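You operate a simulated robot arm through the tools that you are given. There is no shell and no other tool. Be economical: measure what you need, move in short steps, check, and stop when the job is done.

You are at the controls of a simulated robot arm. One attempt, no reset.

## Task
Stir two scoops of drink mix into the green cup with the long spoon.
Fine: Put the scoop back, stir till no powder shows, stand the spoon in the glass again and put the tub's lid on. Set down upright: scoop.

Only the result counts: the job must be done as asked and must still hold three seconds after the hand-in. Knocking over, shifting, dropping, spilling or breaking anything else fails it. A push-on lid holds only when it is set on centred and level and pressed home; a screw cap is set on level and turned clockwise until tight.

## Robot
A 7-joint arm with a two-finger parallel gripper, fixed in place. Base frame: the origin is at the foot of the arm, x ahead of it, y to its left, z up. Units: mm, rad, N and s.
Its first joint turns from -2.897 to 2.897 rad. Payload 4.4 kg.
Tool frame: the origin (TCP) lies between the finger pads and is the grasp point; the fingertips stand 23 mm ahead of it; z points along the fingers, y is the line along which they close. The gripper opens to 94 mm. The fingers are 38 mm wide and 10 mm thick; the gripper's body (54 by 96 mm) begins 39 mm behind the TCP.
Orientation is that of the tool frame in the base frame, as [roll, pitch, yaw] about the fixed x, y, z axes, in that order (R = Rz(yaw) Ry(pitch) Rx(roll)). With the fingers straight down and closing along the base's y, the tool's x points along the base's -x, its y along +y and its z along -z.

## Interface
- The arm moves only by the tool move_arm. Its argument "motion" is one flat list of numbers, 7 for each row, row after row: the turn, a rotation vector about the base's x, y, z in units of 180 degrees (1.0 is 180 degrees), then the shift along the base's x, y, z in units of 200 mm (1.0 is 200 mm), then the gripper command, from -1 (fully open) to 1 (shut), values between in proportion. In form: [ax, ay, az, x, y, z, gripper, ax, ay, az, x, y, z, gripper, ...]. A call has 1 to 12 rows; each row is the pose to reach, as a shift and turn from the pose commanded when the call began. A call with a number of a shift or a turn outside -1 to 1 is refused whole. A row lasts 0.2 s, in which the tool goes at most 50 mm and 0.15 rad; a call with a longer step from one row to the next is refused whole, and so is a gripper value outside its range. Where a pose cannot be reached the arm comes as near as it can. A force on the tool above 40 N (or 10 N above the force at the start of the call, whichever is more), or a blocked arm, ends the call early, and 0.2 s more pass. The fingers move at their own pace (about 72 mm/s each) and stop on an object; they squeeze with about 37 N. The grip force told is the motor's: it shows also when the fingers shut on nothing. Time passes only in rows, and 0.2 s behind the last, so rows that repeat a pose let the fingers close. It gives the time, the measured TCP pose, the force on the tool (base axes), the opening and the grip force at its end, in the units of the frame above (readings bear some noise), with the torque about the TCP (base axes, N m) and any sound that the robot's microphone picked up, and new pictures: "pictures" is both (left out), scene, wrist or none.
- Cameras (640 x 400 px; columns grow to the right, rows downward): "scene" is fixed at [397.7, 501.6, 1718.5]; the picture's right is [-0.39, -0.92, 0.00], its down [-0.74, 0.32, -0.59] and it looks along [0.55, -0.23, -0.81] (base axes); focal length 355 px, centre (320, 200). "wrist" rides on the gripper at [86, 16, -74] in the tool frame; the picture's right is [-0.18, 0.98, 0.00], its down [-0.58, -0.11, -0.81] and it looks along [-0.79, -0.15, 0.59] (tool axes); focal length 243 px, centre (320, 200). There is no depth. A picture from a camera that has moved, and an enlarged one, comes with that camera's place and axes in the base frame and with its lens.
- close_up(camera, box): a new picture of the part [left, top, right, bottom] of that camera's present view, enlarged. No time passes.
- close_job(): hands the job in; it is judged then, once.

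Go step by step. Nothing tells you positions but the pictures and the camera data: compare them with the known pose of the tool, close in by small moves and look again before you grip or let go. The budget is 120 turns and 200 pictures, counting those below and the enlarged ones. Unless the task says otherwise, let go and move clear before handing in, and close with one line.

The tools are called by a JSON object that holds its "name" and its "arguments". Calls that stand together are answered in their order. move_arm: Moves the arm, as the interface text tells. Its arguments: {"type":"object","properties":{"motion":{"type":"array","items":{"type":"number"}},"pictures":{"type":"string","enum":["both","scene","wrist","none"]}},"required":["motion"]} The other tools are called the same way: close_up (camera, box) takes an enlarged picture of a part of a camera's view; close_job () hands the job in.

At the start:

```text
clock: 0.0
position: [639.8, 170.8, 1309.5]
tcp_rot: [-3.141, 0.0, 3.141]
force: [-0.2, -0.3, -1.0]
wrist_torque: [0.02, 0.03, -0.01]
gripper_width: 93.9
grip_force: 0.1
```

scene: 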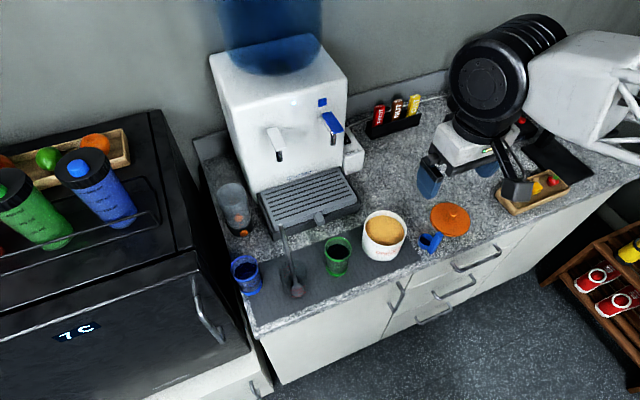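
wrist: 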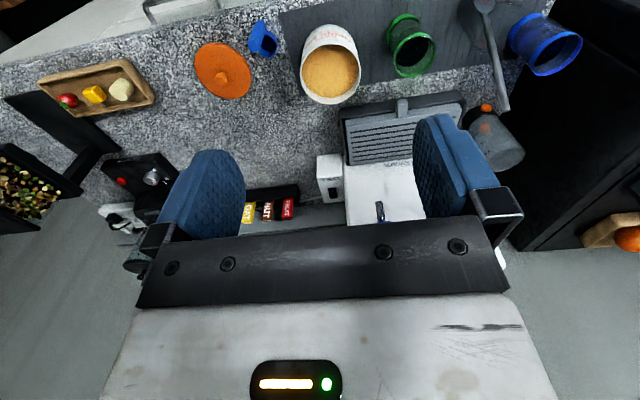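

I see a counter with a tub of powder, an orange lid, a blue scoop, a green cup, a blue cup and a spoon in a glass. I'll look closer at these first.

{"name": "close_up", "arguments": {"camera": "scene", "box": [210, 170, 370, 310]}}

{"name": "close_up", "arguments": {"camera": "scene", "box": [350, 170, 510, 270]}}

{"name": "close_up", "arguments": {"camera": "wrist", "box": [180, 0, 380, 125]}}

{"name": "close_up", "arguments": {"camera": "wrist", "box": [380, 0, 600, 140]}}

```text
2.86 times, centred on (290, 240) of scene
camera zoom: at [397.7, 501.6, 1718.5], right [-0.39, -0.92, 0.0], down [-0.74, 0.32, -0.59], along [0.55, -0.23, -0.81], focal length 1013 px, centre (406, 86)
```

zoom: 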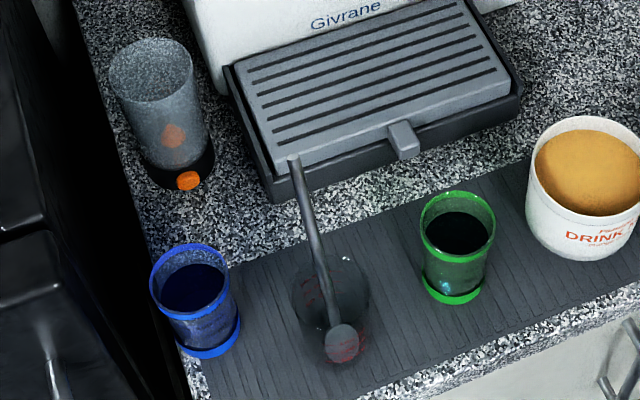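

```text
4.00 times, centred on (430, 220) of scene
camera zoom: at [397.7, 501.6, 1718.5], right [-0.39, -0.92, 0.0], down [-0.74, 0.32, -0.59], along [0.55, -0.23, -0.81], focal length 1418 px, centre (-120, 120)
```

zoom: 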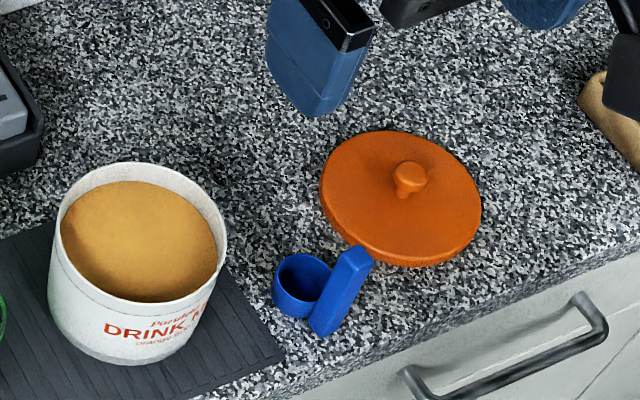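

```text
3.20 times, centred on (280, 62) of wrist
camera zoom: at [554.0, 187.2, 1385.7], right [0.18, 0.98, 0.0], down [0.58, -0.11, 0.81], along [0.79, -0.15, -0.59], focal length 776 px, centre (448, 640)
```

zoom: 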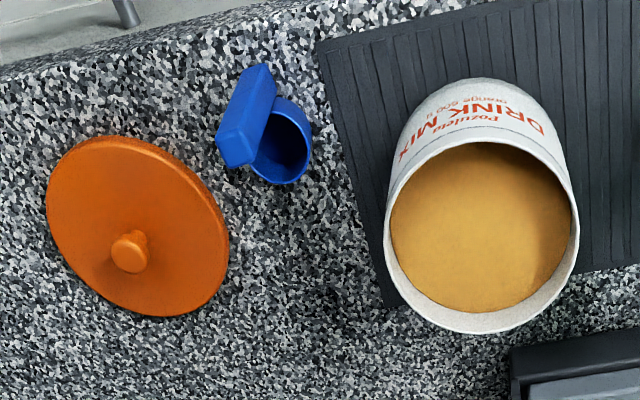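

```text
2.86 times, centred on (490, 70) of wrist
camera zoom: at [554.0, 187.2, 1385.7], right [0.18, 0.98, 0.0], down [0.58, -0.11, 0.81], along [0.79, -0.15, -0.59], focal length 693 px, centre (-166, 571)
```

zoom: 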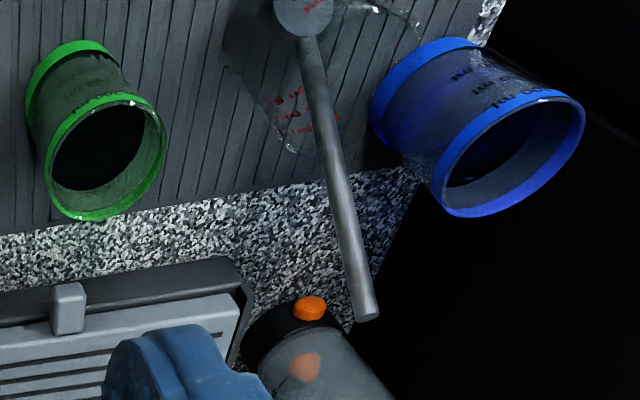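

The tub rim is at about (765,167,959), the scoop's vertical handle at about (705,48, top 949) and the lid knob at about (767,-59,891). I'll move nearer for a better view.

{"name": "move_arm", "arguments": {"motion": [0, 0, 0, -0.05, -0.1375, -0.2, -1, 0, 0, 0, -0.1, -0.275, -0.4, -1, 0, 0, 0, -0.15, -0.4125, -0.6, -1, 0, 0, 0, -0.2, -0.55, -0.8, -1, 0, 0, 0, -0.2, -0.55, -0.8, -1], "pictures": "both"}}

```text
clock: 1.2
position: [601.8, 59.4, 1149.3]
tcp_rot: [3.142, 0.0, -3.141]
force: [-0.4, 0.5, 0.0]
wrist_torque: [0.01, -0.03, 0.02]
gripper_width: 94.0
grip_force: 0.0
camera wrist: at [514.6, 75.9, 1225.5], right [0.18, 0.98, 0.0], down [0.58, -0.11, 0.81], along [0.79, -0.15, -0.59], focal length 243 px, centre (320, 200)
```

scene: 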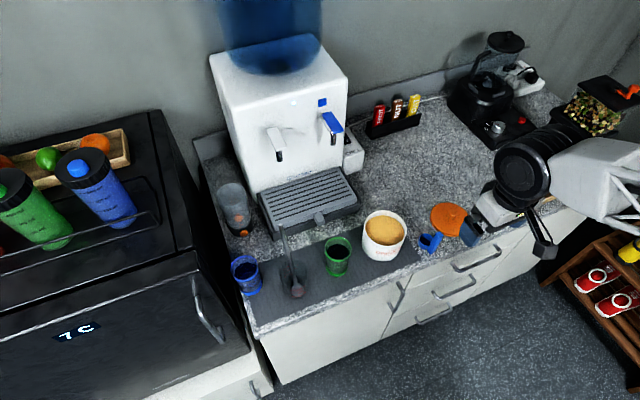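
wrist: 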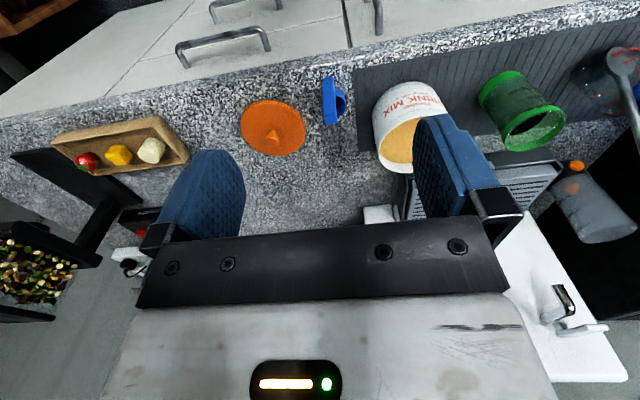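

{"name": "close_up", "arguments": {"camera": "wrist", "box": [220, 60, 420, 185]}}

{"name": "close_up", "arguments": {"camera": "wrist", "box": [440, 30, 640, 170]}}

```text
3.20 times, centred on (320, 122) of wrist
camera zoom: at [514.6, 75.9, 1225.5], right [0.18, 0.98, 0.0], down [0.58, -0.11, 0.81], along [0.79, -0.15, -0.59], focal length 776 px, centre (320, 448)
```

zoom: 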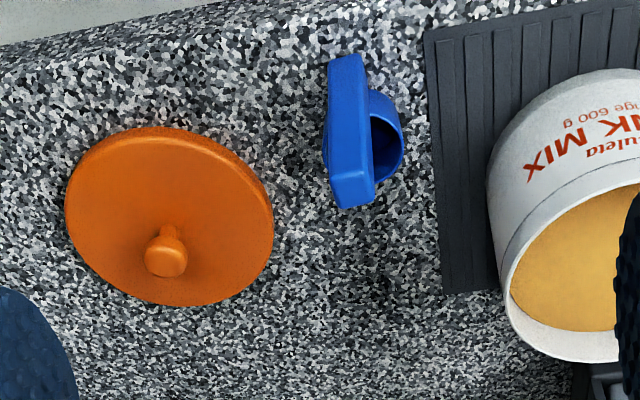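

```text
2.86 times, centred on (540, 100) of wrist
camera zoom: at [514.6, 75.9, 1225.5], right [0.18, 0.98, 0.0], down [0.58, -0.11, 0.81], along [0.79, -0.15, -0.59], focal length 693 px, centre (-309, 486)
```

zoom: 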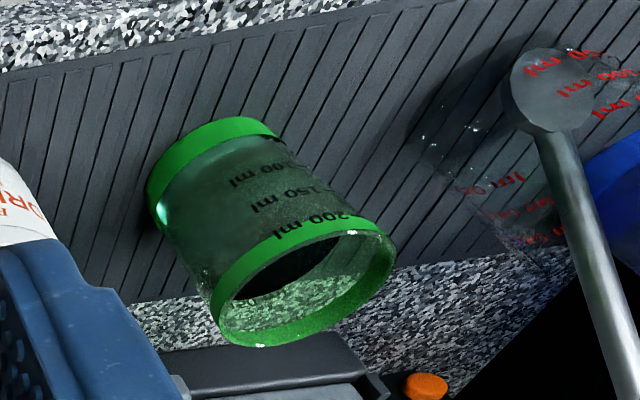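

The scoop's handle is a vertical slab with the cup on its +y side. I'll go nearer to measure its facing.

{"name": "move_arm", "arguments": {"motion": [0, 0, 0, 0.1, 0, -0.2, -1, 0, 0, 0, 0.19, 0, -0.4, -1, 0, 0, 0, 0.19, 0, -0.6, -1, 0, 0, 0, 0.19, 0, -0.6, -1], "pictures": "none"}}

{"name": "close_up", "arguments": {"camera": "wrist", "box": [220, 60, 420, 185]}}

{"name": "close_up", "arguments": {"camera": "wrist", "box": [0, 0, 640, 400]}}

```text
clock: 2.2
position: [639.4, 59.5, 1030.5]
tcp_rot: [-3.141, 0.001, 3.141]
force: [0.2, -0.9, -1.0]
wrist_torque: [0.0, -0.01, -0.03]
gripper_width: 94.0
grip_force: 0.0
```

```text
3.20 times, centred on (320, 122) of wrist
camera zoom: at [552.9, 75.4, 1105.3], right [0.18, 0.98, 0.0], down [0.58, -0.11, 0.81], along [0.79, -0.15, -0.59], focal length 776 px, centre (320, 448)
```

zoom: 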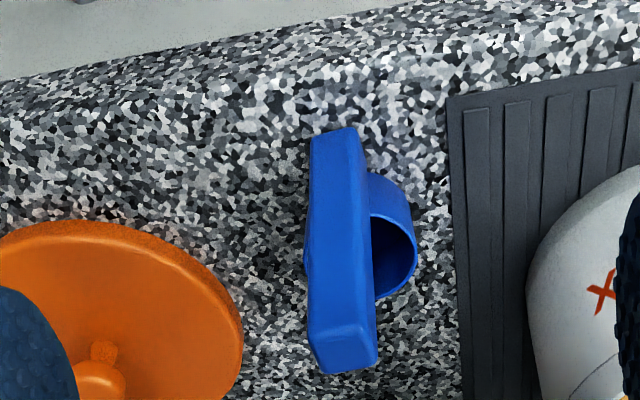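

```text
1.00 times, centred on (320, 200) of wrist (not enlarged: the box is as wide or as high as the picture)
camera zoom: at [552.9, 75.4, 1105.3], right [0.18, 0.98, 0.0], down [0.58, -0.11, 0.81], along [0.79, -0.15, -0.59], focal length 243 px, centre (320, 200)
```

zoom: 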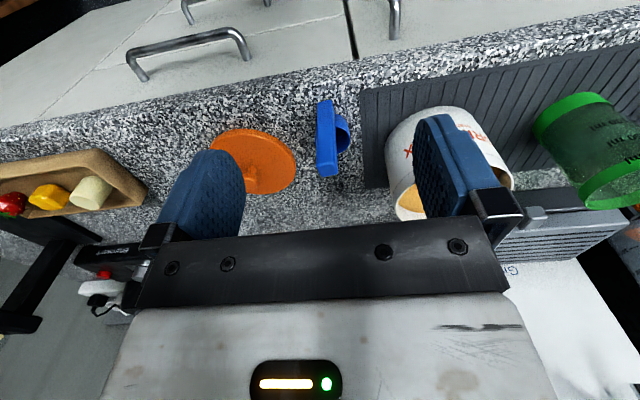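

{"name": "close_up", "arguments": {"camera": "scene", "box": [400, 215, 464, 255]}}

{"name": "close_up", "arguments": {"camera": "wrist", "box": [280, 80, 376, 190]}}

```text
10.00 times, centred on (432, 235) of scene
camera zoom: at [397.7, 501.6, 1718.5], right [-0.39, -0.92, 0.0], down [-0.74, 0.32, -0.59], along [0.55, -0.23, -0.81], focal length 3546 px, centre (-800, -150)
```

zoom: 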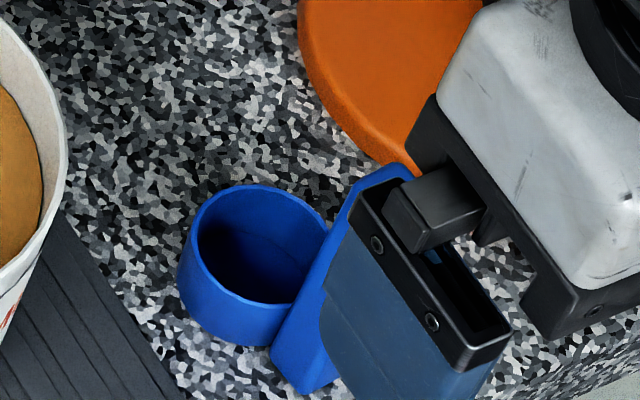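

```text
3.64 times, centred on (328, 135) of wrist
camera zoom: at [552.9, 75.4, 1105.3], right [0.18, 0.98, 0.0], down [0.58, -0.11, 0.81], along [0.79, -0.15, -0.59], focal length 882 px, centre (291, 436)
```

zoom: 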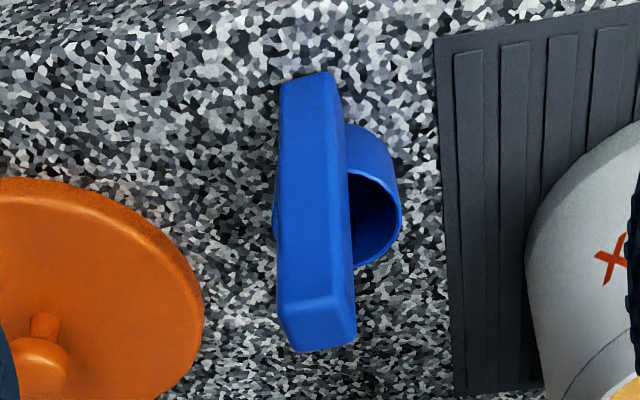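

The scoop's handle top is at about (692,56,972), and its cup centre is at (722.5,58.5) with the rim near 897. The counter is near 875. I'll move above the handle, yawed 5.5°, and check.

{"name": "move_arm", "arguments": {"motion": [0, 0, 0.0306, 0.15, -0.01, 0, -1, 0, 0, 0.0306, 0.267, -0.021, 0, -1, 0, 0, 0.0306, 0.267, -0.021, -0.125, -1, 0, 0, 0.0306, 0.267, -0.021, -0.125, -0.5], "pictures": "wrist"}}

{"name": "close_up", "arguments": {"camera": "scene", "box": [400, 205, 480, 255]}}

```text
clock: 3.2
position: [693.8, 57.4, 1004.7]
tcp_rot: [3.141, -0.001, -3.045]
force: [0.2, -0.1, 0.3]
wrist_torque: [0.0, 0.0, -0.03]
gripper_width: 70.7
grip_force: 0.0
camera wrist: at [605.2, 64.0, 1079.5], right [0.09, 1.0, 0.0], down [0.59, -0.05, 0.81], along [0.8, -0.07, -0.59], focal length 243 px, centre (320, 200)
```

wrist: 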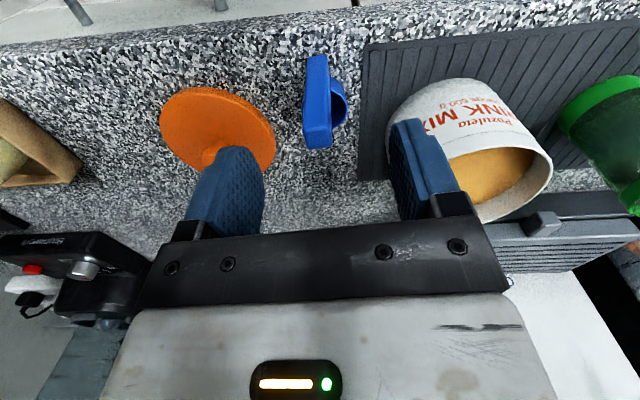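

```text
8.00 times, centred on (440, 230) of scene
camera zoom: at [397.7, 501.6, 1718.5], right [-0.39, -0.92, 0.0], down [-0.74, 0.32, -0.59], along [0.55, -0.23, -0.81], focal length 2837 px, centre (-640, -40)
```

zoom: 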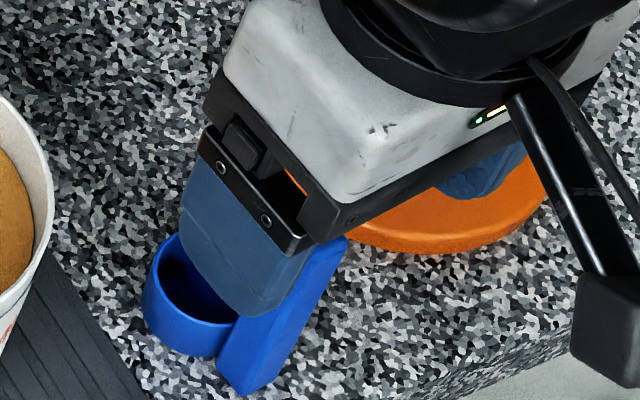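

{"name": "close_up", "arguments": {"camera": "wrist", "box": [272, 50, 368, 160]}}

```text
3.64 times, centred on (320, 105) of wrist
camera zoom: at [605.2, 64.0, 1079.5], right [0.09, 1.0, 0.0], down [0.59, -0.05, 0.81], along [0.8, -0.07, -0.59], focal length 882 px, centre (320, 546)
```

zoom: 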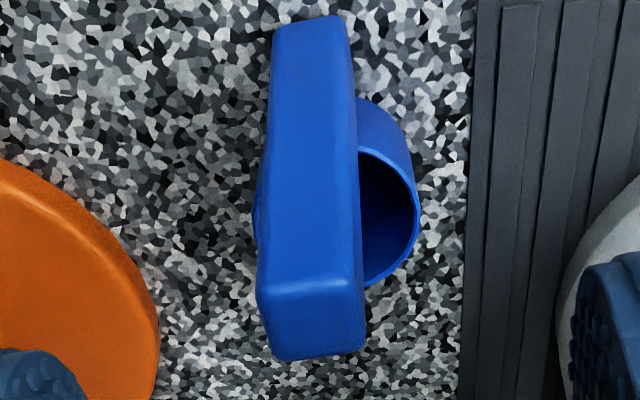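

Aligned. I'll lower to grip height and close.

{"name": "move_arm", "arguments": {"motion": [0, 0, 0, 0, -0.008, -0.12, -0.5, 0, 0, 0, 0, -0.008, -0.222, -0.5, 0, 0, 0, 0, -0.008, -0.222, -0.5, 0, 0, 0, 0, -0.008, -0.222, 0.2, 0, 0, 0, 0, -0.008, -0.222, 1, 0, 0, 0, 0, -0.008, -0.222, 1, 0, 0, 0, 0, -0.008, -0.222, 1], "pictures": "wrist"}}

{"name": "close_up", "arguments": {"camera": "scene", "box": [400, 205, 480, 255]}}

```text
clock: 4.8
position: [692.1, 54.4, 960.4]
tcp_rot: [3.141, 0.001, -3.044]
force: [-0.8, 0.5, -1.2]
wrist_torque: [0.01, 0.02, -0.03]
gripper_width: 14.4
grip_force: 37.3
camera wrist: at [604.3, 62.8, 1035.9], right [0.09, 1.0, 0.0], down [0.59, -0.05, 0.81], along [0.8, -0.07, -0.59], focal length 243 px, centre (320, 200)
```

wrist: 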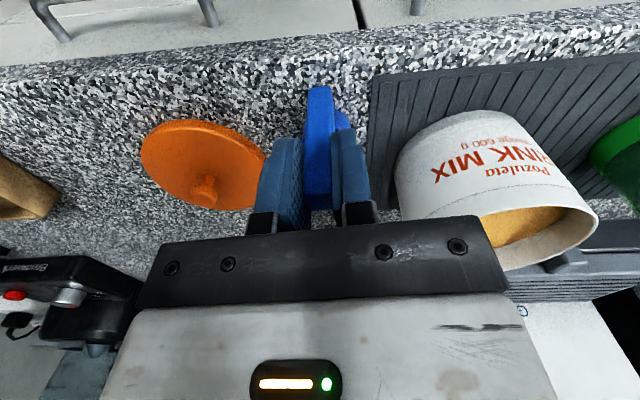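

```text
8.00 times, centred on (440, 230) of scene
camera zoom: at [397.7, 501.6, 1718.5], right [-0.39, -0.92, 0.0], down [-0.74, 0.32, -0.59], along [0.55, -0.23, -0.81], focal length 2837 px, centre (-640, -40)
```

zoom: 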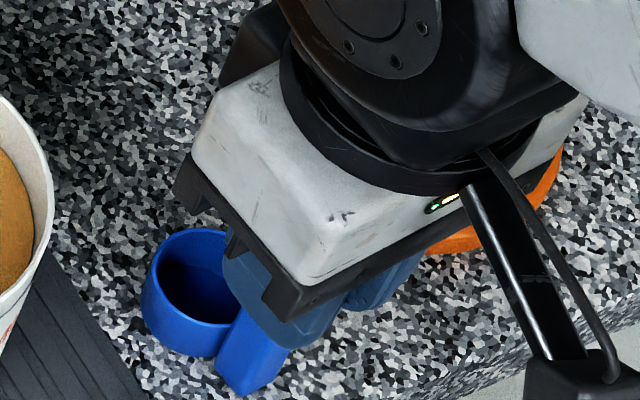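

The scoop is gripped. I'll lift it and carry it over the tub.

{"name": "move_arm", "arguments": {"motion": [0, 0, 0, 0, 0, 0.15, 1, 0, 0, 0, 0, 0, 0.37, 1, 0, 0, 0, 0, 0, 0.6, 1, 0, 0, 0, 0.07, 0.18, 0.65, 1, 0, 0, 0, 0.14, 0.36, 0.65, 1, 0, 0, 0, 0.21, 0.545, 0.65, 1, 0, 0, 0, 0.21, 0.545, 0.65, 1], "pictures": "both"}}

{"name": "close_up", "arguments": {"camera": "scene", "box": [340, 170, 436, 230]}}

{"name": "close_up", "arguments": {"camera": "wrist", "box": [230, 20, 390, 220]}}

```text
clock: 6.4
position: [736.5, 165.2, 1094.2]
tcp_rot: [-3.141, 0.0, -3.046]
force: [-0.5, 0.0, 0.3]
wrist_torque: [-0.01, 0.02, 0.03]
gripper_width: 14.6
grip_force: 36.9
camera wrist: at [648.4, 172.1, 1168.4], right [0.09, 1.0, 0.0], down [0.59, -0.05, 0.81], along [0.8, -0.07, -0.59], focal length 243 px, centre (320, 200)
```

scene: 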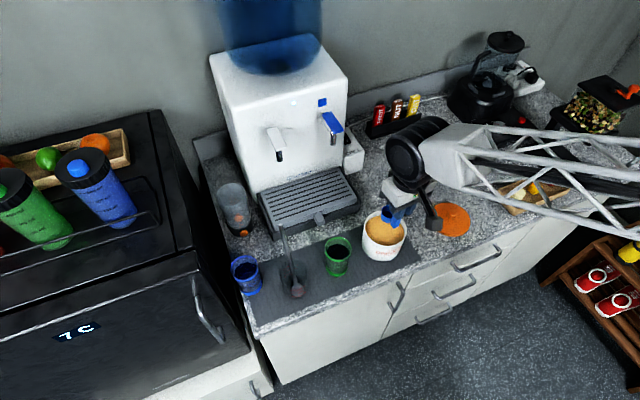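
wrist: 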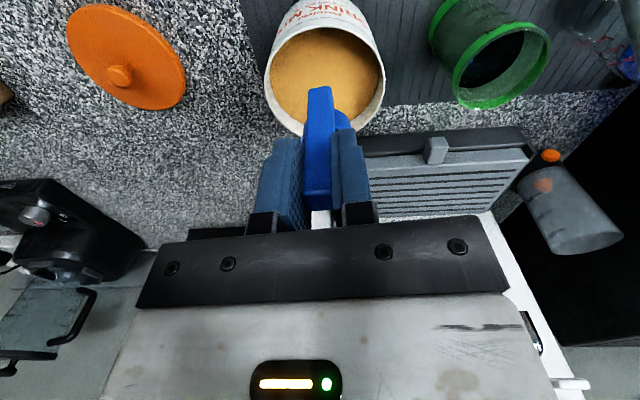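

```text
6.67 times, centred on (388, 200) of scene
camera zoom: at [397.7, 501.6, 1718.5], right [-0.39, -0.92, 0.0], down [-0.74, 0.32, -0.59], along [0.55, -0.23, -0.81], focal length 2364 px, centre (-133, 200)
```

zoom: 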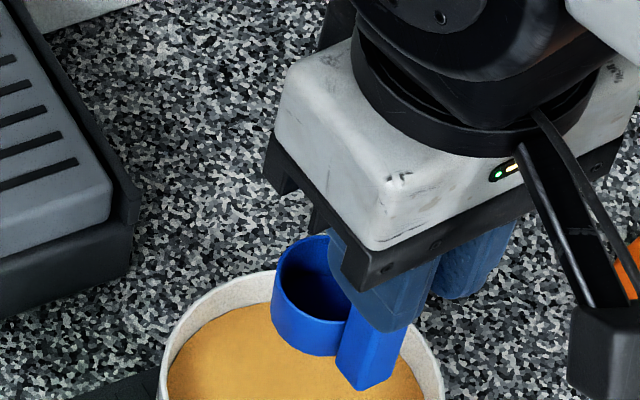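

```text
2.00 times, centred on (310, 120) of wrist
camera zoom: at [648.4, 172.1, 1168.4], right [0.09, 1.0, 0.0], down [0.59, -0.05, 0.81], along [0.8, -0.07, -0.59], focal length 485 px, centre (340, 360)
```

zoom: 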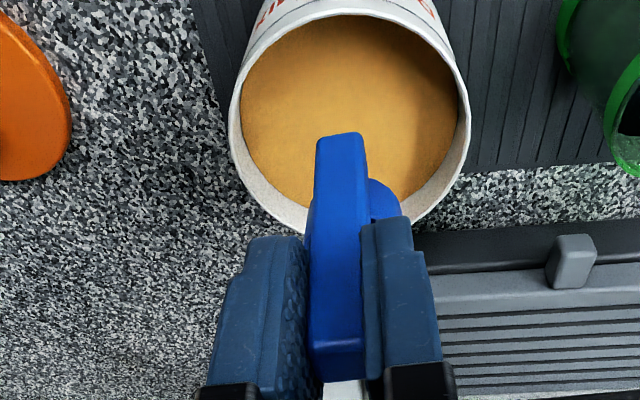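

The scoop is over the tub. I'll tilt it forward 35° (mouth toward +x) above the powder and check.

{"name": "move_arm", "arguments": {"motion": [0, 0.0389, 0, 0.04, 0, -0.012, 1, 0, 0.0778, 0, 0.08, 0, -0.024, 1, 0, 0.1167, 0, 0.12, 0, -0.036, 1, 0, 0.1556, 0, 0.16, 0, -0.048, 1, 0, 0.1944, 0, 0.2, 0, -0.058, 1, 0, 0.1944, 0, 0.2, 0, -0.058, 1], "pictures": "wrist"}}

{"name": "close_up", "arguments": {"camera": "scene", "box": [340, 190, 436, 250]}}

```text
clock: 7.8
position: [775.1, 165.7, 1081.2]
tcp_rot: [3.074, -0.609, -3.024]
force: [0.9, -0.8, -0.9]
wrist_torque: [-0.02, -0.04, 0.01]
gripper_width: 14.3
grip_force: 36.9
camera wrist: at [745.7, 172.3, 1192.1], right [0.07, 1.0, -0.05], down [0.95, -0.05, 0.32], along [0.32, -0.07, -0.95], focal length 243 px, centre (320, 200)
```

wrist: 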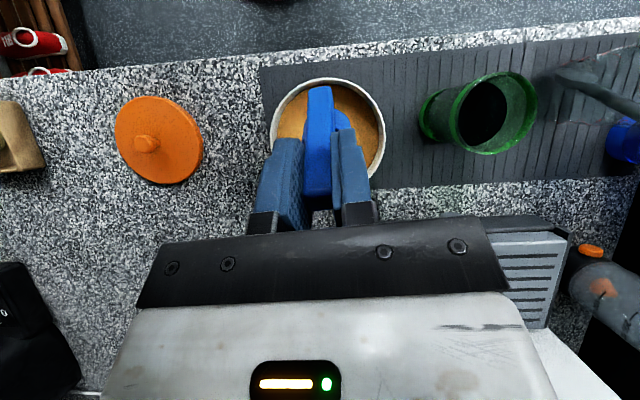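

```text
6.67 times, centred on (388, 220) of scene
camera zoom: at [397.7, 501.6, 1718.5], right [-0.39, -0.92, 0.0], down [-0.74, 0.32, -0.59], along [0.55, -0.23, -0.81], focal length 2364 px, centre (-133, 67)
```

zoom: 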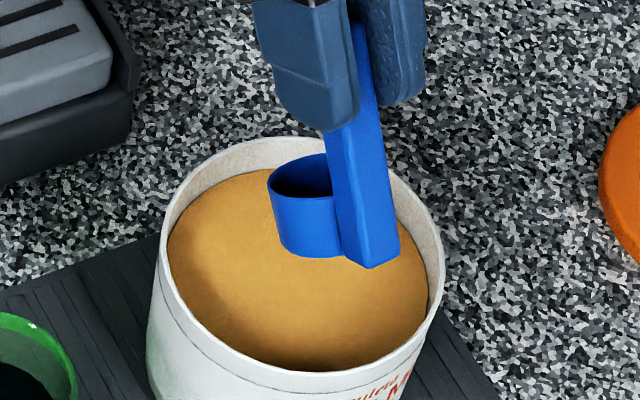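

Tilted as wanted, with the powder about 13 mm below the rim. I'll dip, sweep forward while levelling, then lift.

{"name": "move_arm", "arguments": {"motion": [0, 0, 0, 0, 0, -0.125, 1, 0, 0, 0, 0, 0, -0.25, 1, 0, 0, 0, 0, 0, -0.37, 1, 0, -0.0389, 0, -0.0385, 0, -0.3625, 1, 0, -0.0778, 0, -0.0775, 0, -0.356, 1, 0, -0.1167, 0, -0.1165, 0, -0.3555, 1, 0, -0.1556, 0, -0.154, 0, -0.361, 1, 0, -0.1944, 0, -0.19, 0, -0.372, 1, 0, -0.1944, 0, -0.19, 0, -0.3, 1, 0, -0.1944, 0, -0.19, 0, -0.2, 1, 0, -0.1944, 0, -0.19, 0, -0.07, 1, 0, -0.1944, 0, -0.19, 0, 0.05, 1], "pictures": "wrist"}}

{"name": "close_up", "arguments": {"camera": "scene", "box": [340, 190, 436, 250]}}

```text
clock: 10.4
position: [737.4, 165.1, 1089.4]
tcp_rot: [3.14, 0.0, -3.047]
force: [-0.5, -0.2, -0.2]
wrist_torque: [0.0, 0.01, 0.01]
gripper_width: 14.8
grip_force: 36.7
camera wrist: at [648.9, 172.5, 1163.8], right [0.09, 1.0, 0.0], down [0.59, -0.05, 0.81], along [0.8, -0.07, -0.59], focal length 243 px, centre (320, 200)
```

wrist: 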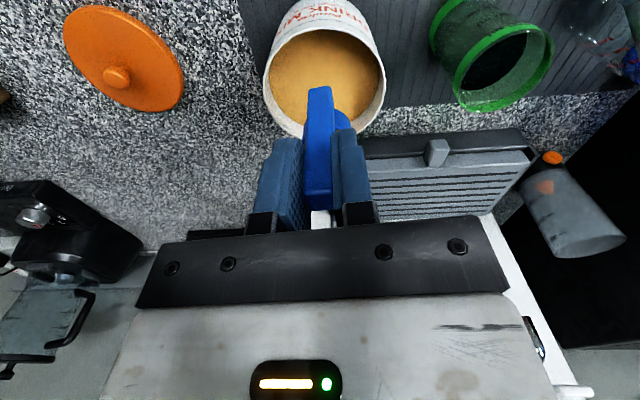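

```text
6.67 times, centred on (388, 220) of scene
camera zoom: at [397.7, 501.6, 1718.5], right [-0.39, -0.92, 0.0], down [-0.74, 0.32, -0.59], along [0.55, -0.23, -0.81], focal length 2364 px, centre (-133, 67)
```

zoom: 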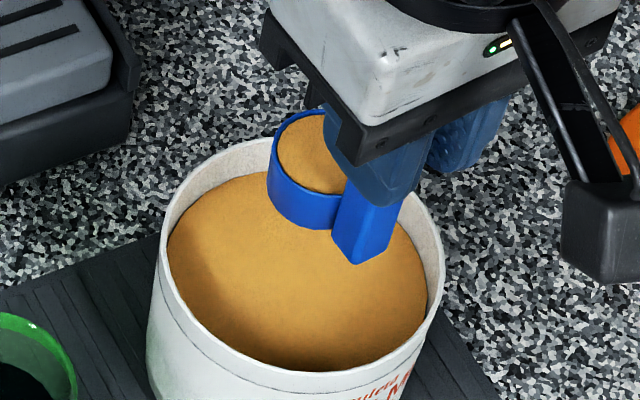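

The scoop is full and level. The green cup's rim is at about (751,305,970). I'll carry the scoop there while yawing +84.5°, so I can pour with the wrist on the free -x side.

{"name": "move_arm", "arguments": {"motion": [0, 0, 0.047, 0.008, 0.03, 0, 1, 0, 0, 0.094, 0.025, 0.08, 0, 1, 0, 0, 0.141, 0.042, 0.14, 0, 1, 0, 0, 0.188, 0.06, 0.2, 0, 1, 0, 0, 0.235, 0.08, 0.27, 0, 1, 0, 0, 0.282, 0.1, 0.34, 0, 1, 0, 0, 0.329, 0.12, 0.41, 0, 1, 0, 0, 0.376, 0.14, 0.47, 0, 1, 0, 0, 0.423, 0.155, 0.52, 0, 1, 0, 0, 0.47, 0.17, 0.545, 0, 1, 0, 0, 0.47, 0.17, 0.545, 0, 1], "pictures": "both"}}

{"name": "close_up", "arguments": {"camera": "scene", "box": [290, 205, 386, 265]}}

```text
clock: 12.8
position: [770.6, 272.6, 1090.4]
tcp_rot: [-3.142, -0.001, -1.568]
force: [0.8, -0.8, 0.0]
wrist_torque: [0.02, 0.02, -0.02]
gripper_width: 15.0
grip_force: 36.9
camera wrist: at [753.9, 186.3, 1164.7], right [-0.98, 0.18, 0.0], down [0.11, 0.58, 0.81], along [0.15, 0.79, -0.59], focal length 243 px, centre (320, 200)
```

scene: 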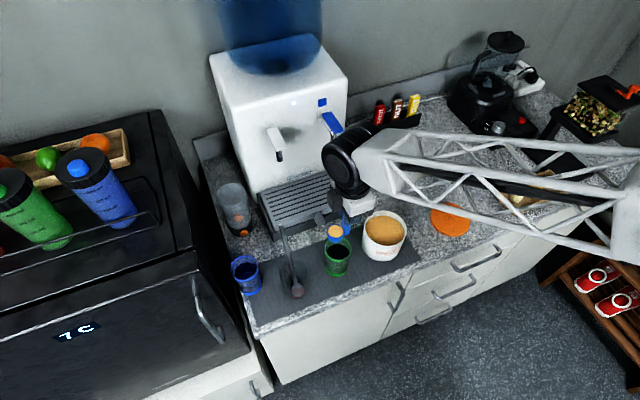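
wrist: 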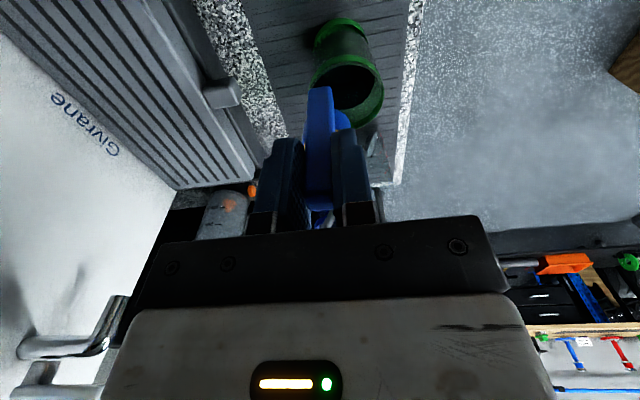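

```text
6.67 times, centred on (338, 235) of scene
camera zoom: at [397.7, 501.6, 1718.5], right [-0.39, -0.92, 0.0], down [-0.74, 0.32, -0.59], along [0.55, -0.23, -0.81], focal length 2364 px, centre (200, -33)
```

zoom: 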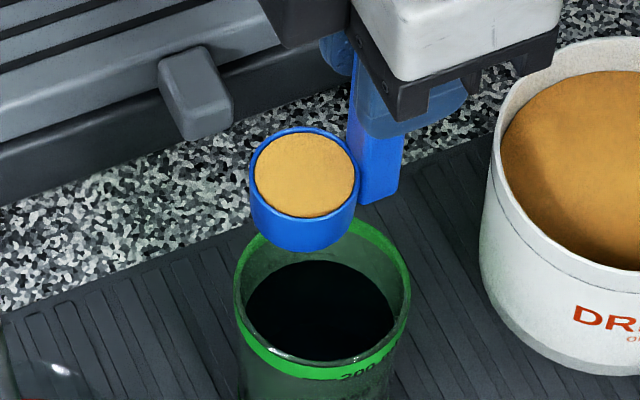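

Well placed over the cup. I'll begin the tilt, pivoting about the scoop's lip, and check at 32°.

{"name": "move_arm", "arguments": {"motion": [0, -0.0444, 0, -0.0425, 0, -0.02, 1, 0, -0.0889, 0, -0.085, 0, -0.055, 1, 0, -0.1333, 0, -0.129, 0, -0.0875, 1, 0, -0.1778, 0, -0.174, 0, -0.125, 1], "pictures": "none"}}

{"name": "close_up", "arguments": {"camera": "scene", "box": [290, 205, 386, 265]}}

```text
clock: 13.8
position: [734.0, 273.3, 1064.6]
tcp_rot: [-2.58, 0.0, -1.571]
force: [0.3, 0.3, 0.1]
wrist_torque: [0.0, 0.04, 0.0]
gripper_width: 14.9
grip_force: 37.4
```

```text
6.67 times, centred on (338, 235) of scene
camera zoom: at [397.7, 501.6, 1718.5], right [-0.39, -0.92, 0.0], down [-0.74, 0.32, -0.59], along [0.55, -0.23, -0.81], focal length 2364 px, centre (200, -33)
```

zoom: 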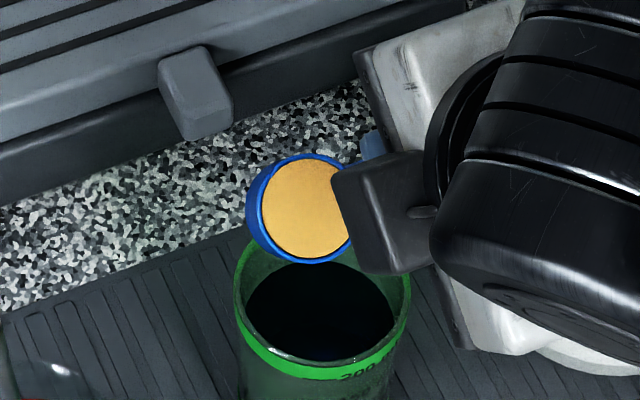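

No spill. I'll continue the pour slowly, still pivoting at the lip.

{"name": "move_arm", "arguments": {"motion": [0, -0.0233, 0, -0.023, 0, -0.01, 1, 0, -0.0467, 0, -0.046, 0, -0.022, 1, 0, -0.07, 0, -0.068, 0, -0.036, 1, 0, -0.0933, 0, -0.089, 0, -0.05, 1, 0, -0.1167, 0, -0.109, 0, -0.067, 1, 0, -0.14, 0, -0.128, 0, -0.0845, 1, 0, -0.1633, 0, -0.146, 0, -0.104, 1, 0, -0.1867, 0, -0.1625, 0, -0.124, 1, 0, -0.2333, 0, -0.192, 0, -0.1685, 1, 0, -0.28, 0, -0.2155, 0, -0.2165, 1, 0, -0.3267, 0, -0.2325, 0, -0.268, 1, 0, -0.3733, 0, -0.2425, 0, -0.321, 1], "pictures": "both"}}

{"name": "close_up", "arguments": {"camera": "scene", "box": [290, 205, 386, 265]}}

```text
clock: 16.4
position: [687.3, 273.3, 1001.5]
tcp_rot: [-1.406, -0.002, -1.571]
force: [0.2, -0.1, -0.1]
wrist_torque: [-0.04, -0.03, 0.0]
gripper_width: 14.9
grip_force: 37.0
camera wrist: at [615.8, 186.1, 973.8], right [0.16, 0.18, -0.97], down [-0.81, 0.58, -0.02], along [0.56, 0.79, 0.24], focal length 243 px, centre (320, 200)
```

scene: 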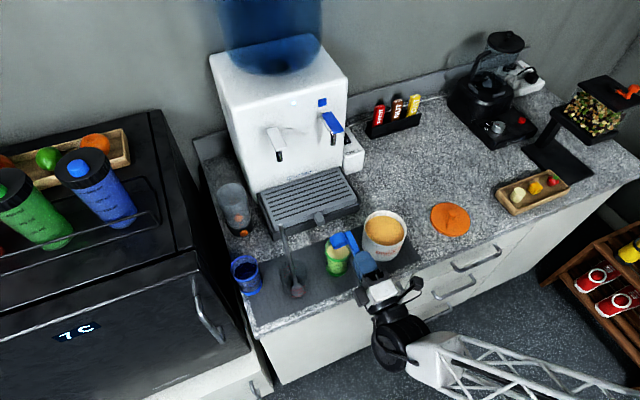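
wrist: 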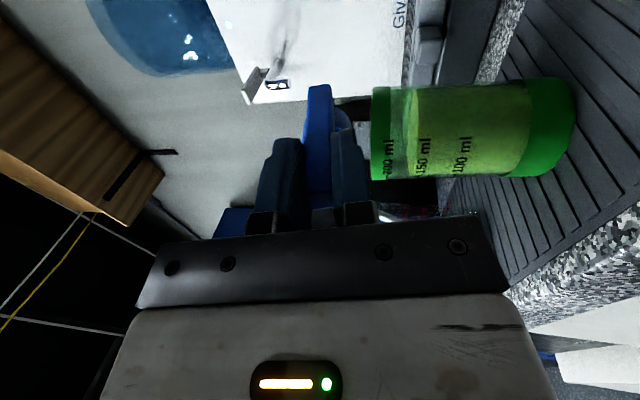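

```text
6.67 times, centred on (338, 235) of scene
camera zoom: at [397.7, 501.6, 1718.5], right [-0.39, -0.92, 0.0], down [-0.74, 0.32, -0.59], along [0.55, -0.23, -0.81], focal length 2364 px, centre (200, -33)
```

zoom: 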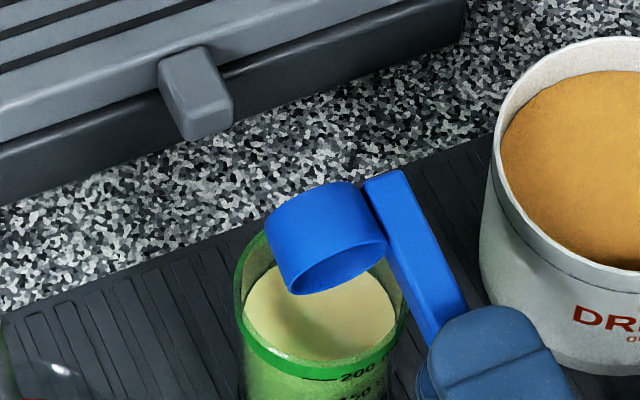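

The first scoop went into the cup cleanly. I'll tip a bit more to empty it, then bring the scoop back upright.

{"name": "move_arm", "arguments": {"motion": [0, -0.0467, 0, -0.0035, 0, -0.054, 1, 0, -0.0933, 0, 0.0005, 0, -0.108, 1, 0, -0.0933, 0, 0.0005, 0, -0.108, 1, 0, -0.0467, 0, -0.0035, 0, -0.054, 1, 0, 0, 0, 0, 0, 0, 1, 0, 0.0467, 0, 0.01, 0, 0.053, 1, 0, 0.0933, 0, 0.027, 0, 0.1045, 1, 0, 0.14, 0, 0.0505, 0, 0.1525, 1, 0, 0.1867, 0, 0.08, 0, 0.197, 1, 0, 0.2333, 0, 0.1145, 0, 0.2365, 1, 0, 0.28, 0, 0.1535, 0, 0.271, 1, 0, 0.3267, 0, 0.1965, 0, 0.299, 1], "pictures": "none"}}

{"name": "close_up", "arguments": {"camera": "scene", "box": [290, 205, 386, 265]}}

```text
clock: 19.0
position: [724.2, 273.4, 1056.3]
tcp_rot: [-2.441, -0.003, -1.567]
force: [0.3, -0.4, -3.3]
wrist_torque: [0.09, -0.16, 0.04]
gripper_width: 14.3
grip_force: 37.0
```

```text
6.67 times, centred on (338, 235) of scene
camera zoom: at [397.7, 501.6, 1718.5], right [-0.39, -0.92, 0.0], down [-0.74, 0.32, -0.59], along [0.55, -0.23, -0.81], focal length 2364 px, centre (200, -33)
```

zoom: 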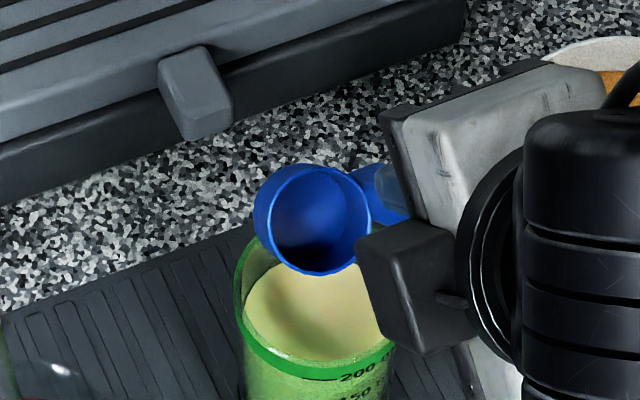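

A slight touch showed (3 N), so I'll raise first and then level the scoop.

{"name": "move_arm", "arguments": {"motion": [0, 0, 0, 0, 0, 0.1, 1, 0, 0, 0, 0, 0, 0.2, 1, 0, 0.0449, 0, 0.045, 0, 0.2, 1, 0, 0.0898, 0, 0.09, 0, 0.2, 1, 0, 0.1347, 0, 0.136, 0, 0.2, 1, 0, 0.1796, 0, 0.182, 0, 0.2, 1, 0, 0.2244, 0, 0.2275, 0, 0.2, 1, 0, 0.2244, 0, 0.2275, 0, 0.2, 1], "pictures": "scene"}}

{"name": "close_up", "arguments": {"camera": "scene", "box": [290, 205, 386, 265]}}

```text
clock: 20.8
position: [773.9, 273.1, 1099.2]
tcp_rot: [3.14, 0.0, -1.568]
force: [-0.5, 0.5, 0.2]
wrist_torque: [-0.01, 0.04, -0.01]
gripper_width: 14.4
grip_force: 37.3
```

scene: 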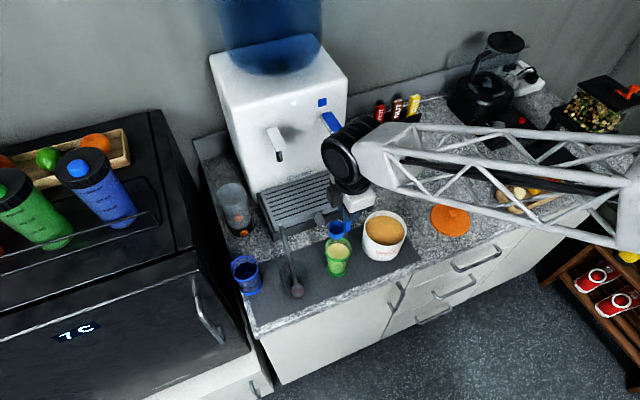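

```text
6.67 times, centred on (338, 235) of scene
camera zoom: at [397.7, 501.6, 1718.5], right [-0.39, -0.92, 0.0], down [-0.74, 0.32, -0.59], along [0.55, -0.23, -0.81], focal length 2364 px, centre (200, -33)
```

zoom: 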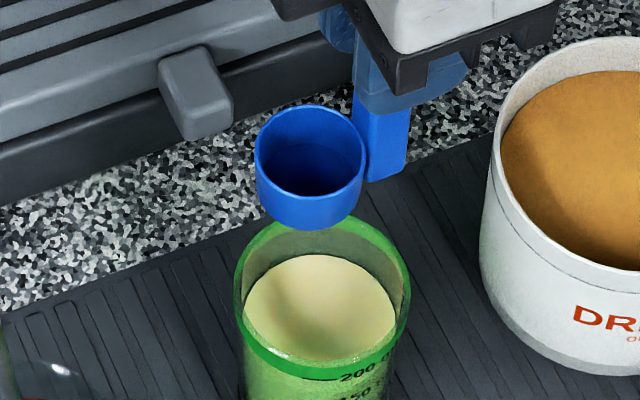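

{"name": "move_arm", "arguments": {"motion": [0, 0, -0.047, -0.018, -0.054, -0.004, 1, 0, 0, -0.094, -0.037, -0.109, -0.009, 1, 0, 0, -0.141, -0.056, -0.163, -0.013, 1, 0, 0, -0.188, -0.075, -0.218, -0.018, 1, 0, 0, -0.235, -0.094, -0.272, -0.022, 1, 0, 0, -0.282, -0.112, -0.327, -0.027, 1, 0, 0, -0.329, -0.131, -0.381, -0.031, 1, 0, 0, -0.376, -0.15, -0.436, -0.036, 1, 0, 0, -0.423, -0.169, -0.49, -0.04, 1, 0, 0, -0.47, -0.1875, -0.545, -0.045, 1, 0, 0, -0.47, -0.1875, -0.545, -0.045, 1], "pictures": "none"}}

{"name": "move_arm", "arguments": {"motion": [0, 0.0389, 0, 0.04, 0, -0.012, 1, 0, 0.0778, 0, 0.08, 0, -0.024, 1, 0, 0.1167, 0, 0.12, 0, -0.036, 1, 0, 0.1556, 0, 0.16, 0, -0.048, 1, 0, 0.1944, 0, 0.2, 0, -0.058, 1, 0, 0.1944, 0, 0.2, 0, -0.058, 1], "pictures": "none"}}

{"name": "close_up", "arguments": {"camera": "scene", "box": [340, 190, 436, 250]}}

```text
clock: 23.2
position: [734.7, 164.8, 1091.4]
tcp_rot: [-3.142, 0.0, -3.047]
force: [0.7, -0.4, 0.5]
wrist_torque: [-0.06, 0.05, -0.02]
gripper_width: 14.6
grip_force: 36.6
```

```text
clock: 24.6
position: [775.0, 164.5, 1079.2]
tcp_rot: [3.073, -0.609, -3.025]
force: [1.0, -0.5, -0.8]
wrist_torque: [-0.04, -0.01, 0.0]
gripper_width: 14.5
grip_force: 37.0
```

```text
6.67 times, centred on (388, 220) of scene
camera zoom: at [397.7, 501.6, 1718.5], right [-0.39, -0.92, 0.0], down [-0.74, 0.32, -0.59], along [0.55, -0.23, -0.81], focal length 2364 px, centre (-133, 67)
```

zoom: 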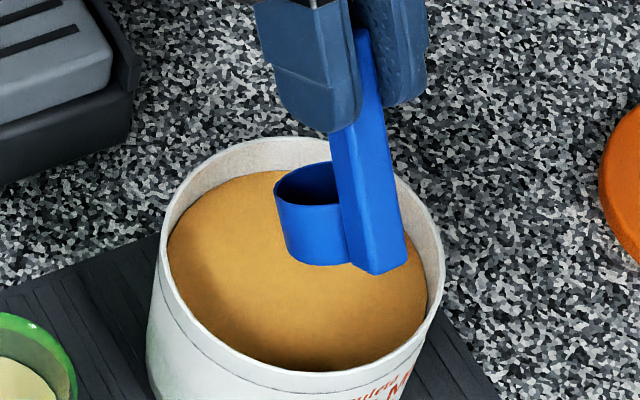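

Same start pose as before. I'll repeat the dip, 3 mm deeper.

{"name": "move_arm", "arguments": {"motion": [0, 0, 0, 0, 0, -0.13, 1, 0, 0, 0, 0, 0, -0.26, 1, 0, 0, 0, 0, 0, -0.385, 1, 0, -0.0389, 0, -0.0385, 0, -0.3775, 1, 0, -0.0778, 0, -0.0775, 0, -0.371, 1, 0, -0.1167, 0, -0.1165, 0, -0.3705, 1, 0, -0.1556, 0, -0.154, 0, -0.376, 1, 0, -0.1944, 0, -0.19, 0, -0.387, 1, 0, -0.1944, 0, -0.19, 0, -0.3, 1, 0, -0.1944, 0, -0.19, 0, -0.2, 1, 0, -0.1944, 0, -0.19, 0, -0.07, 1, 0, -0.1944, 0, -0.19, 0, 0.05, 1], "pictures": "none"}}

{"name": "close_up", "arguments": {"camera": "scene", "box": [340, 190, 436, 250]}}

```text
clock: 27.2
position: [736.5, 165.1, 1090.8]
tcp_rot: [3.141, 0.0, -3.045]
force: [-0.4, 0.0, -0.3]
wrist_torque: [0.01, 0.0, -0.03]
gripper_width: 15.1
grip_force: 37.1
```

```text
6.67 times, centred on (388, 220) of scene
camera zoom: at [397.7, 501.6, 1718.5], right [-0.39, -0.92, 0.0], down [-0.74, 0.32, -0.59], along [0.55, -0.23, -0.81], focal length 2364 px, centre (-133, 67)
```

zoom: 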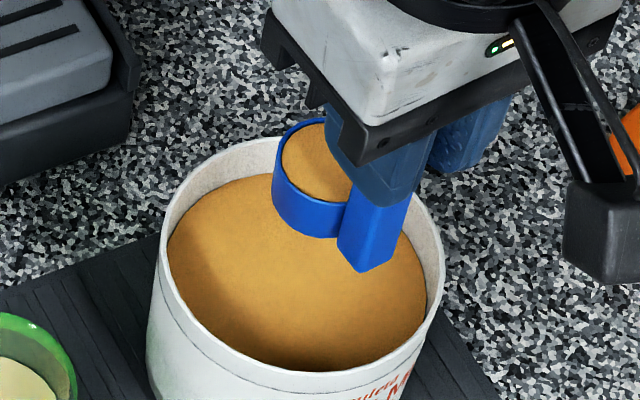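

Full again. I'll repeat the carry and pour.

{"name": "move_arm", "arguments": {"motion": [0, 0, 0.047, 0.008, 0.03, 0, 1, 0, 0, 0.094, 0.025, 0.08, 0, 1, 0, 0, 0.141, 0.042, 0.14, 0, 1, 0, 0, 0.188, 0.06, 0.2, 0, 1, 0, 0, 0.235, 0.08, 0.27, 0, 1, 0, 0, 0.282, 0.1, 0.34, 0, 1, 0, 0, 0.329, 0.12, 0.41, 0, 1, 0, 0, 0.376, 0.14, 0.47, 0, 1, 0, 0, 0.423, 0.155, 0.52, 0, 1, 0, 0, 0.47, 0.17, 0.545, 0, 1, 0, 0, 0.47, 0.17, 0.545, 0, 1], "pictures": "none"}}

{"name": "move_arm", "arguments": {"motion": [0, -0.0444, 0, -0.0425, 0, -0.02, 1, 0, -0.0889, 0, -0.085, 0, -0.055, 1, 0, -0.1333, 0, -0.129, 0, -0.0875, 1, 0, -0.1778, 0, -0.174, 0, -0.115, 1], "pictures": "none"}}

{"name": "close_up", "arguments": {"camera": "scene", "box": [290, 205, 386, 265]}}

```text
clock: 29.6
position: [770.5, 275.0, 1090.0]
tcp_rot: [-3.141, 0.0, -1.569]
force: [0.4, -0.5, -0.2]
wrist_torque: [0.01, 0.0, 0.02]
gripper_width: 14.9
grip_force: 36.8
```

```text
clock: 30.6
position: [735.5, 274.6, 1066.6]
tcp_rot: [-2.583, 0.0, -1.571]
force: [0.2, -0.1, -0.4]
wrist_torque: [0.01, 0.02, 0.0]
gripper_width: 14.8
grip_force: 36.9
```

```text
6.67 times, centred on (338, 235) of scene
camera zoom: at [397.7, 501.6, 1718.5], right [-0.39, -0.92, 0.0], down [-0.74, 0.32, -0.59], along [0.55, -0.23, -0.81], focal length 2364 px, centre (200, -33)
```

zoom: 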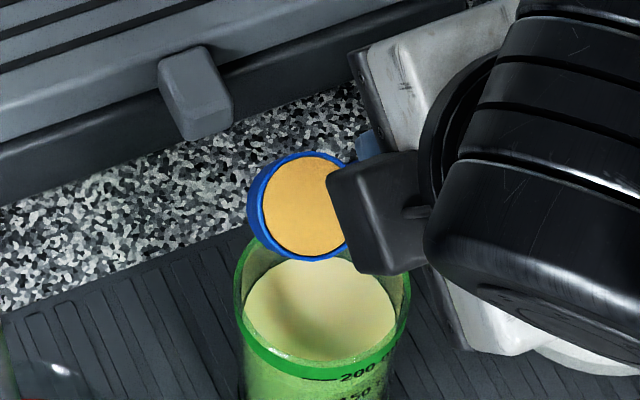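

{"name": "move_arm", "arguments": {"motion": [0, -0.0233, 0, -0.023, 0, -0.01, 1, 0, -0.0467, 0, -0.046, 0, -0.022, 1, 0, -0.07, 0, -0.068, 0, -0.036, 1, 0, -0.0933, 0, -0.089, 0, -0.05, 1, 0, -0.1167, 0, -0.109, 0, -0.067, 1, 0, -0.14, 0, -0.128, 0, -0.0845, 1, 0, -0.1633, 0, -0.146, 0, -0.104, 1, 0, -0.1867, 0, -0.1625, 0, -0.124, 1, 0, -0.2333, 0, -0.192, 0, -0.1685, 1, 0, -0.28, 0, -0.2155, 0, -0.2165, 1, 0, -0.3267, 0, -0.2325, 0, -0.268, 1, 0, -0.3733, 0, -0.2425, 0, -0.321, 1], "pictures": "none"}}

{"name": "move_arm", "arguments": {"motion": [0, -0.0467, 0, -0.0035, 0, -0.054, 1, 0, -0.0933, 0, 0.0005, 0, -0.108, 1, 0, -0.0933, 0, 0.0005, 0, -0.108, 1, 0, -0.0467, 0, -0.0035, 0, 0, 1, 0, 0, 0, 0, 0, 0.1, 1, 0, 0.0467, 0, 0.01, 0, 0.2, 1, 0, 0.0933, 0, 0.027, 0, 0.2545, 1, 0, 0.14, 0, 0.0505, 0, 0.3025, 1, 0, 0.1867, 0, 0.08, 0, 0.347, 1, 0, 0.2333, 0, 0.1145, 0, 0.3865, 1, 0, 0.28, 0, 0.1535, 0, 0.421, 1, 0, 0.3267, 0, 0.1965, 0, 0.449, 1], "pictures": "none"}}

{"name": "close_up", "arguments": {"camera": "scene", "box": [290, 205, 386, 265]}}

```text
clock: 33.2
position: [685.7, 273.6, 1003.2]
tcp_rot: [-1.406, -0.002, -1.57]
force: [0.2, 0.6, -0.3]
wrist_torque: [0.0, 0.06, 0.0]
gripper_width: 14.5
grip_force: 37.0
```

```text
clock: 35.8
position: [724.5, 273.6, 1091.6]
tcp_rot: [-2.437, -0.002, -1.569]
force: [0.2, 0.6, 0.3]
wrist_torque: [0.02, -0.04, 0.03]
gripper_width: 14.3
grip_force: 37.2
```

```text
6.67 times, centred on (338, 235) of scene
camera zoom: at [397.7, 501.6, 1718.5], right [-0.39, -0.92, 0.0], down [-0.74, 0.32, -0.59], along [0.55, -0.23, -0.81], focal length 2364 px, centre (200, -33)
```

zoom: 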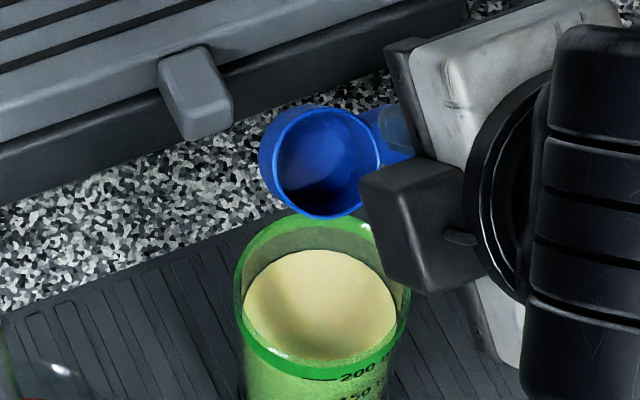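

Two scoops are in and the scoop is clean. I'll level it, yaw back and carry it toward its original spot.

{"name": "move_arm", "arguments": {"motion": [0, 0.0449, 0, 0.045, 0, 0.05, 1, 0, 0.0898, 0, 0.09, 0, 0.05, 1, 0, 0.1347, 0, 0.136, 0, 0.05, 1, 0, 0.1796, 0, 0.182, 0, 0.05, 1, 0, 0.2244, 0, 0.2275, 0, 0.05, 1, 0, 0.2244, 0, 0.2275, 0, 0.05, 1], "pictures": "none"}}

{"name": "move_arm", "arguments": {"motion": [0, 0, -0.047, -0.04, -0.09, 0, 1, 0, 0, -0.094, -0.08, -0.19, 0, 1, 0, 0, -0.141, -0.12, -0.29, 0, 1, 0, 0, -0.188, -0.16, -0.39, 0, 1, 0, 0, -0.235, -0.2, -0.49, 0, 1, 0, 0, -0.282, -0.24, -0.59, 0, 1, 0, 0, -0.329, -0.28, -0.69, 0, 1, 0, 0, -0.376, -0.32, -0.79, 0, 1, 0, 0, -0.423, -0.36, -0.89, 0, 1, 0, 0, -0.47, -0.3975, -0.98, 0, 1, 0, 0, -0.47, -0.3975, -0.98, 0, 1], "pictures": "none"}}

{"name": "move_arm", "arguments": {"motion": [0, 0, 0, 0, -0.11, -0.1, 1, 0, 0, 0, 0, -0.11, -0.3, 1, 0, 0, 0, 0, -0.11, -0.5, 1, 0, 0, 0, 0, -0.11, -0.6, 1, 0, 0, 0, 0, -0.11, -0.6, 1], "pictures": "wrist"}}

{"name": "close_up", "arguments": {"camera": "scene", "box": [400, 205, 480, 255]}}

```text
clock: 37.2
position: [771.7, 274.7, 1101.8]
tcp_rot: [3.14, 0.0, -1.57]
force: [-0.2, 0.5, 0.8]
wrist_torque: [0.0, -0.07, 0.01]
gripper_width: 14.5
grip_force: 37.0
```

```text
clock: 39.6
position: [691.5, 77.5, 1102.5]
tcp_rot: [3.141, 0.001, -3.048]
force: [0.0, 0.6, -1.2]
wrist_torque: [0.02, 0.01, -0.02]
gripper_width: 14.7
grip_force: 36.5
```

```text
clock: 40.8
position: [692.8, 53.5, 981.9]
tcp_rot: [-3.14, 0.001, -3.046]
force: [-0.5, -0.3, -0.1]
wrist_torque: [0.0, 0.02, -0.02]
gripper_width: 14.4
grip_force: 37.2
camera wrist: at [604.8, 62.2, 1056.3], right [0.09, 1.0, 0.0], down [0.59, -0.05, 0.81], along [0.8, -0.07, -0.59], focal length 243 px, centre (320, 200)
```

wrist: 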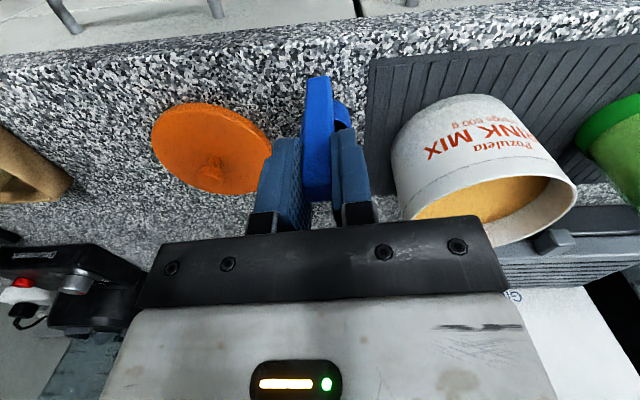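

```text
8.00 times, centred on (440, 230) of scene
camera zoom: at [397.7, 501.6, 1718.5], right [-0.39, -0.92, 0.0], down [-0.74, 0.32, -0.59], along [0.55, -0.23, -0.81], focal length 2837 px, centre (-640, -40)
```

zoom: 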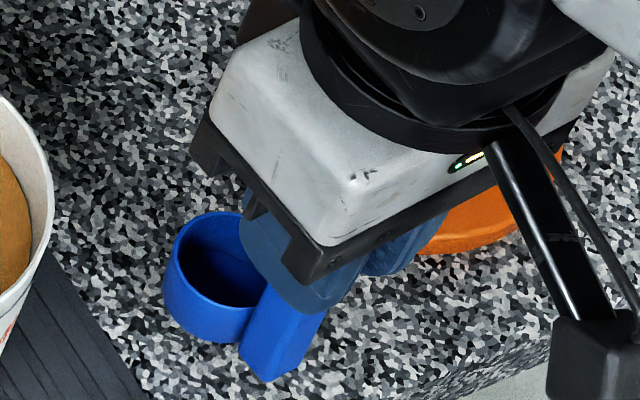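

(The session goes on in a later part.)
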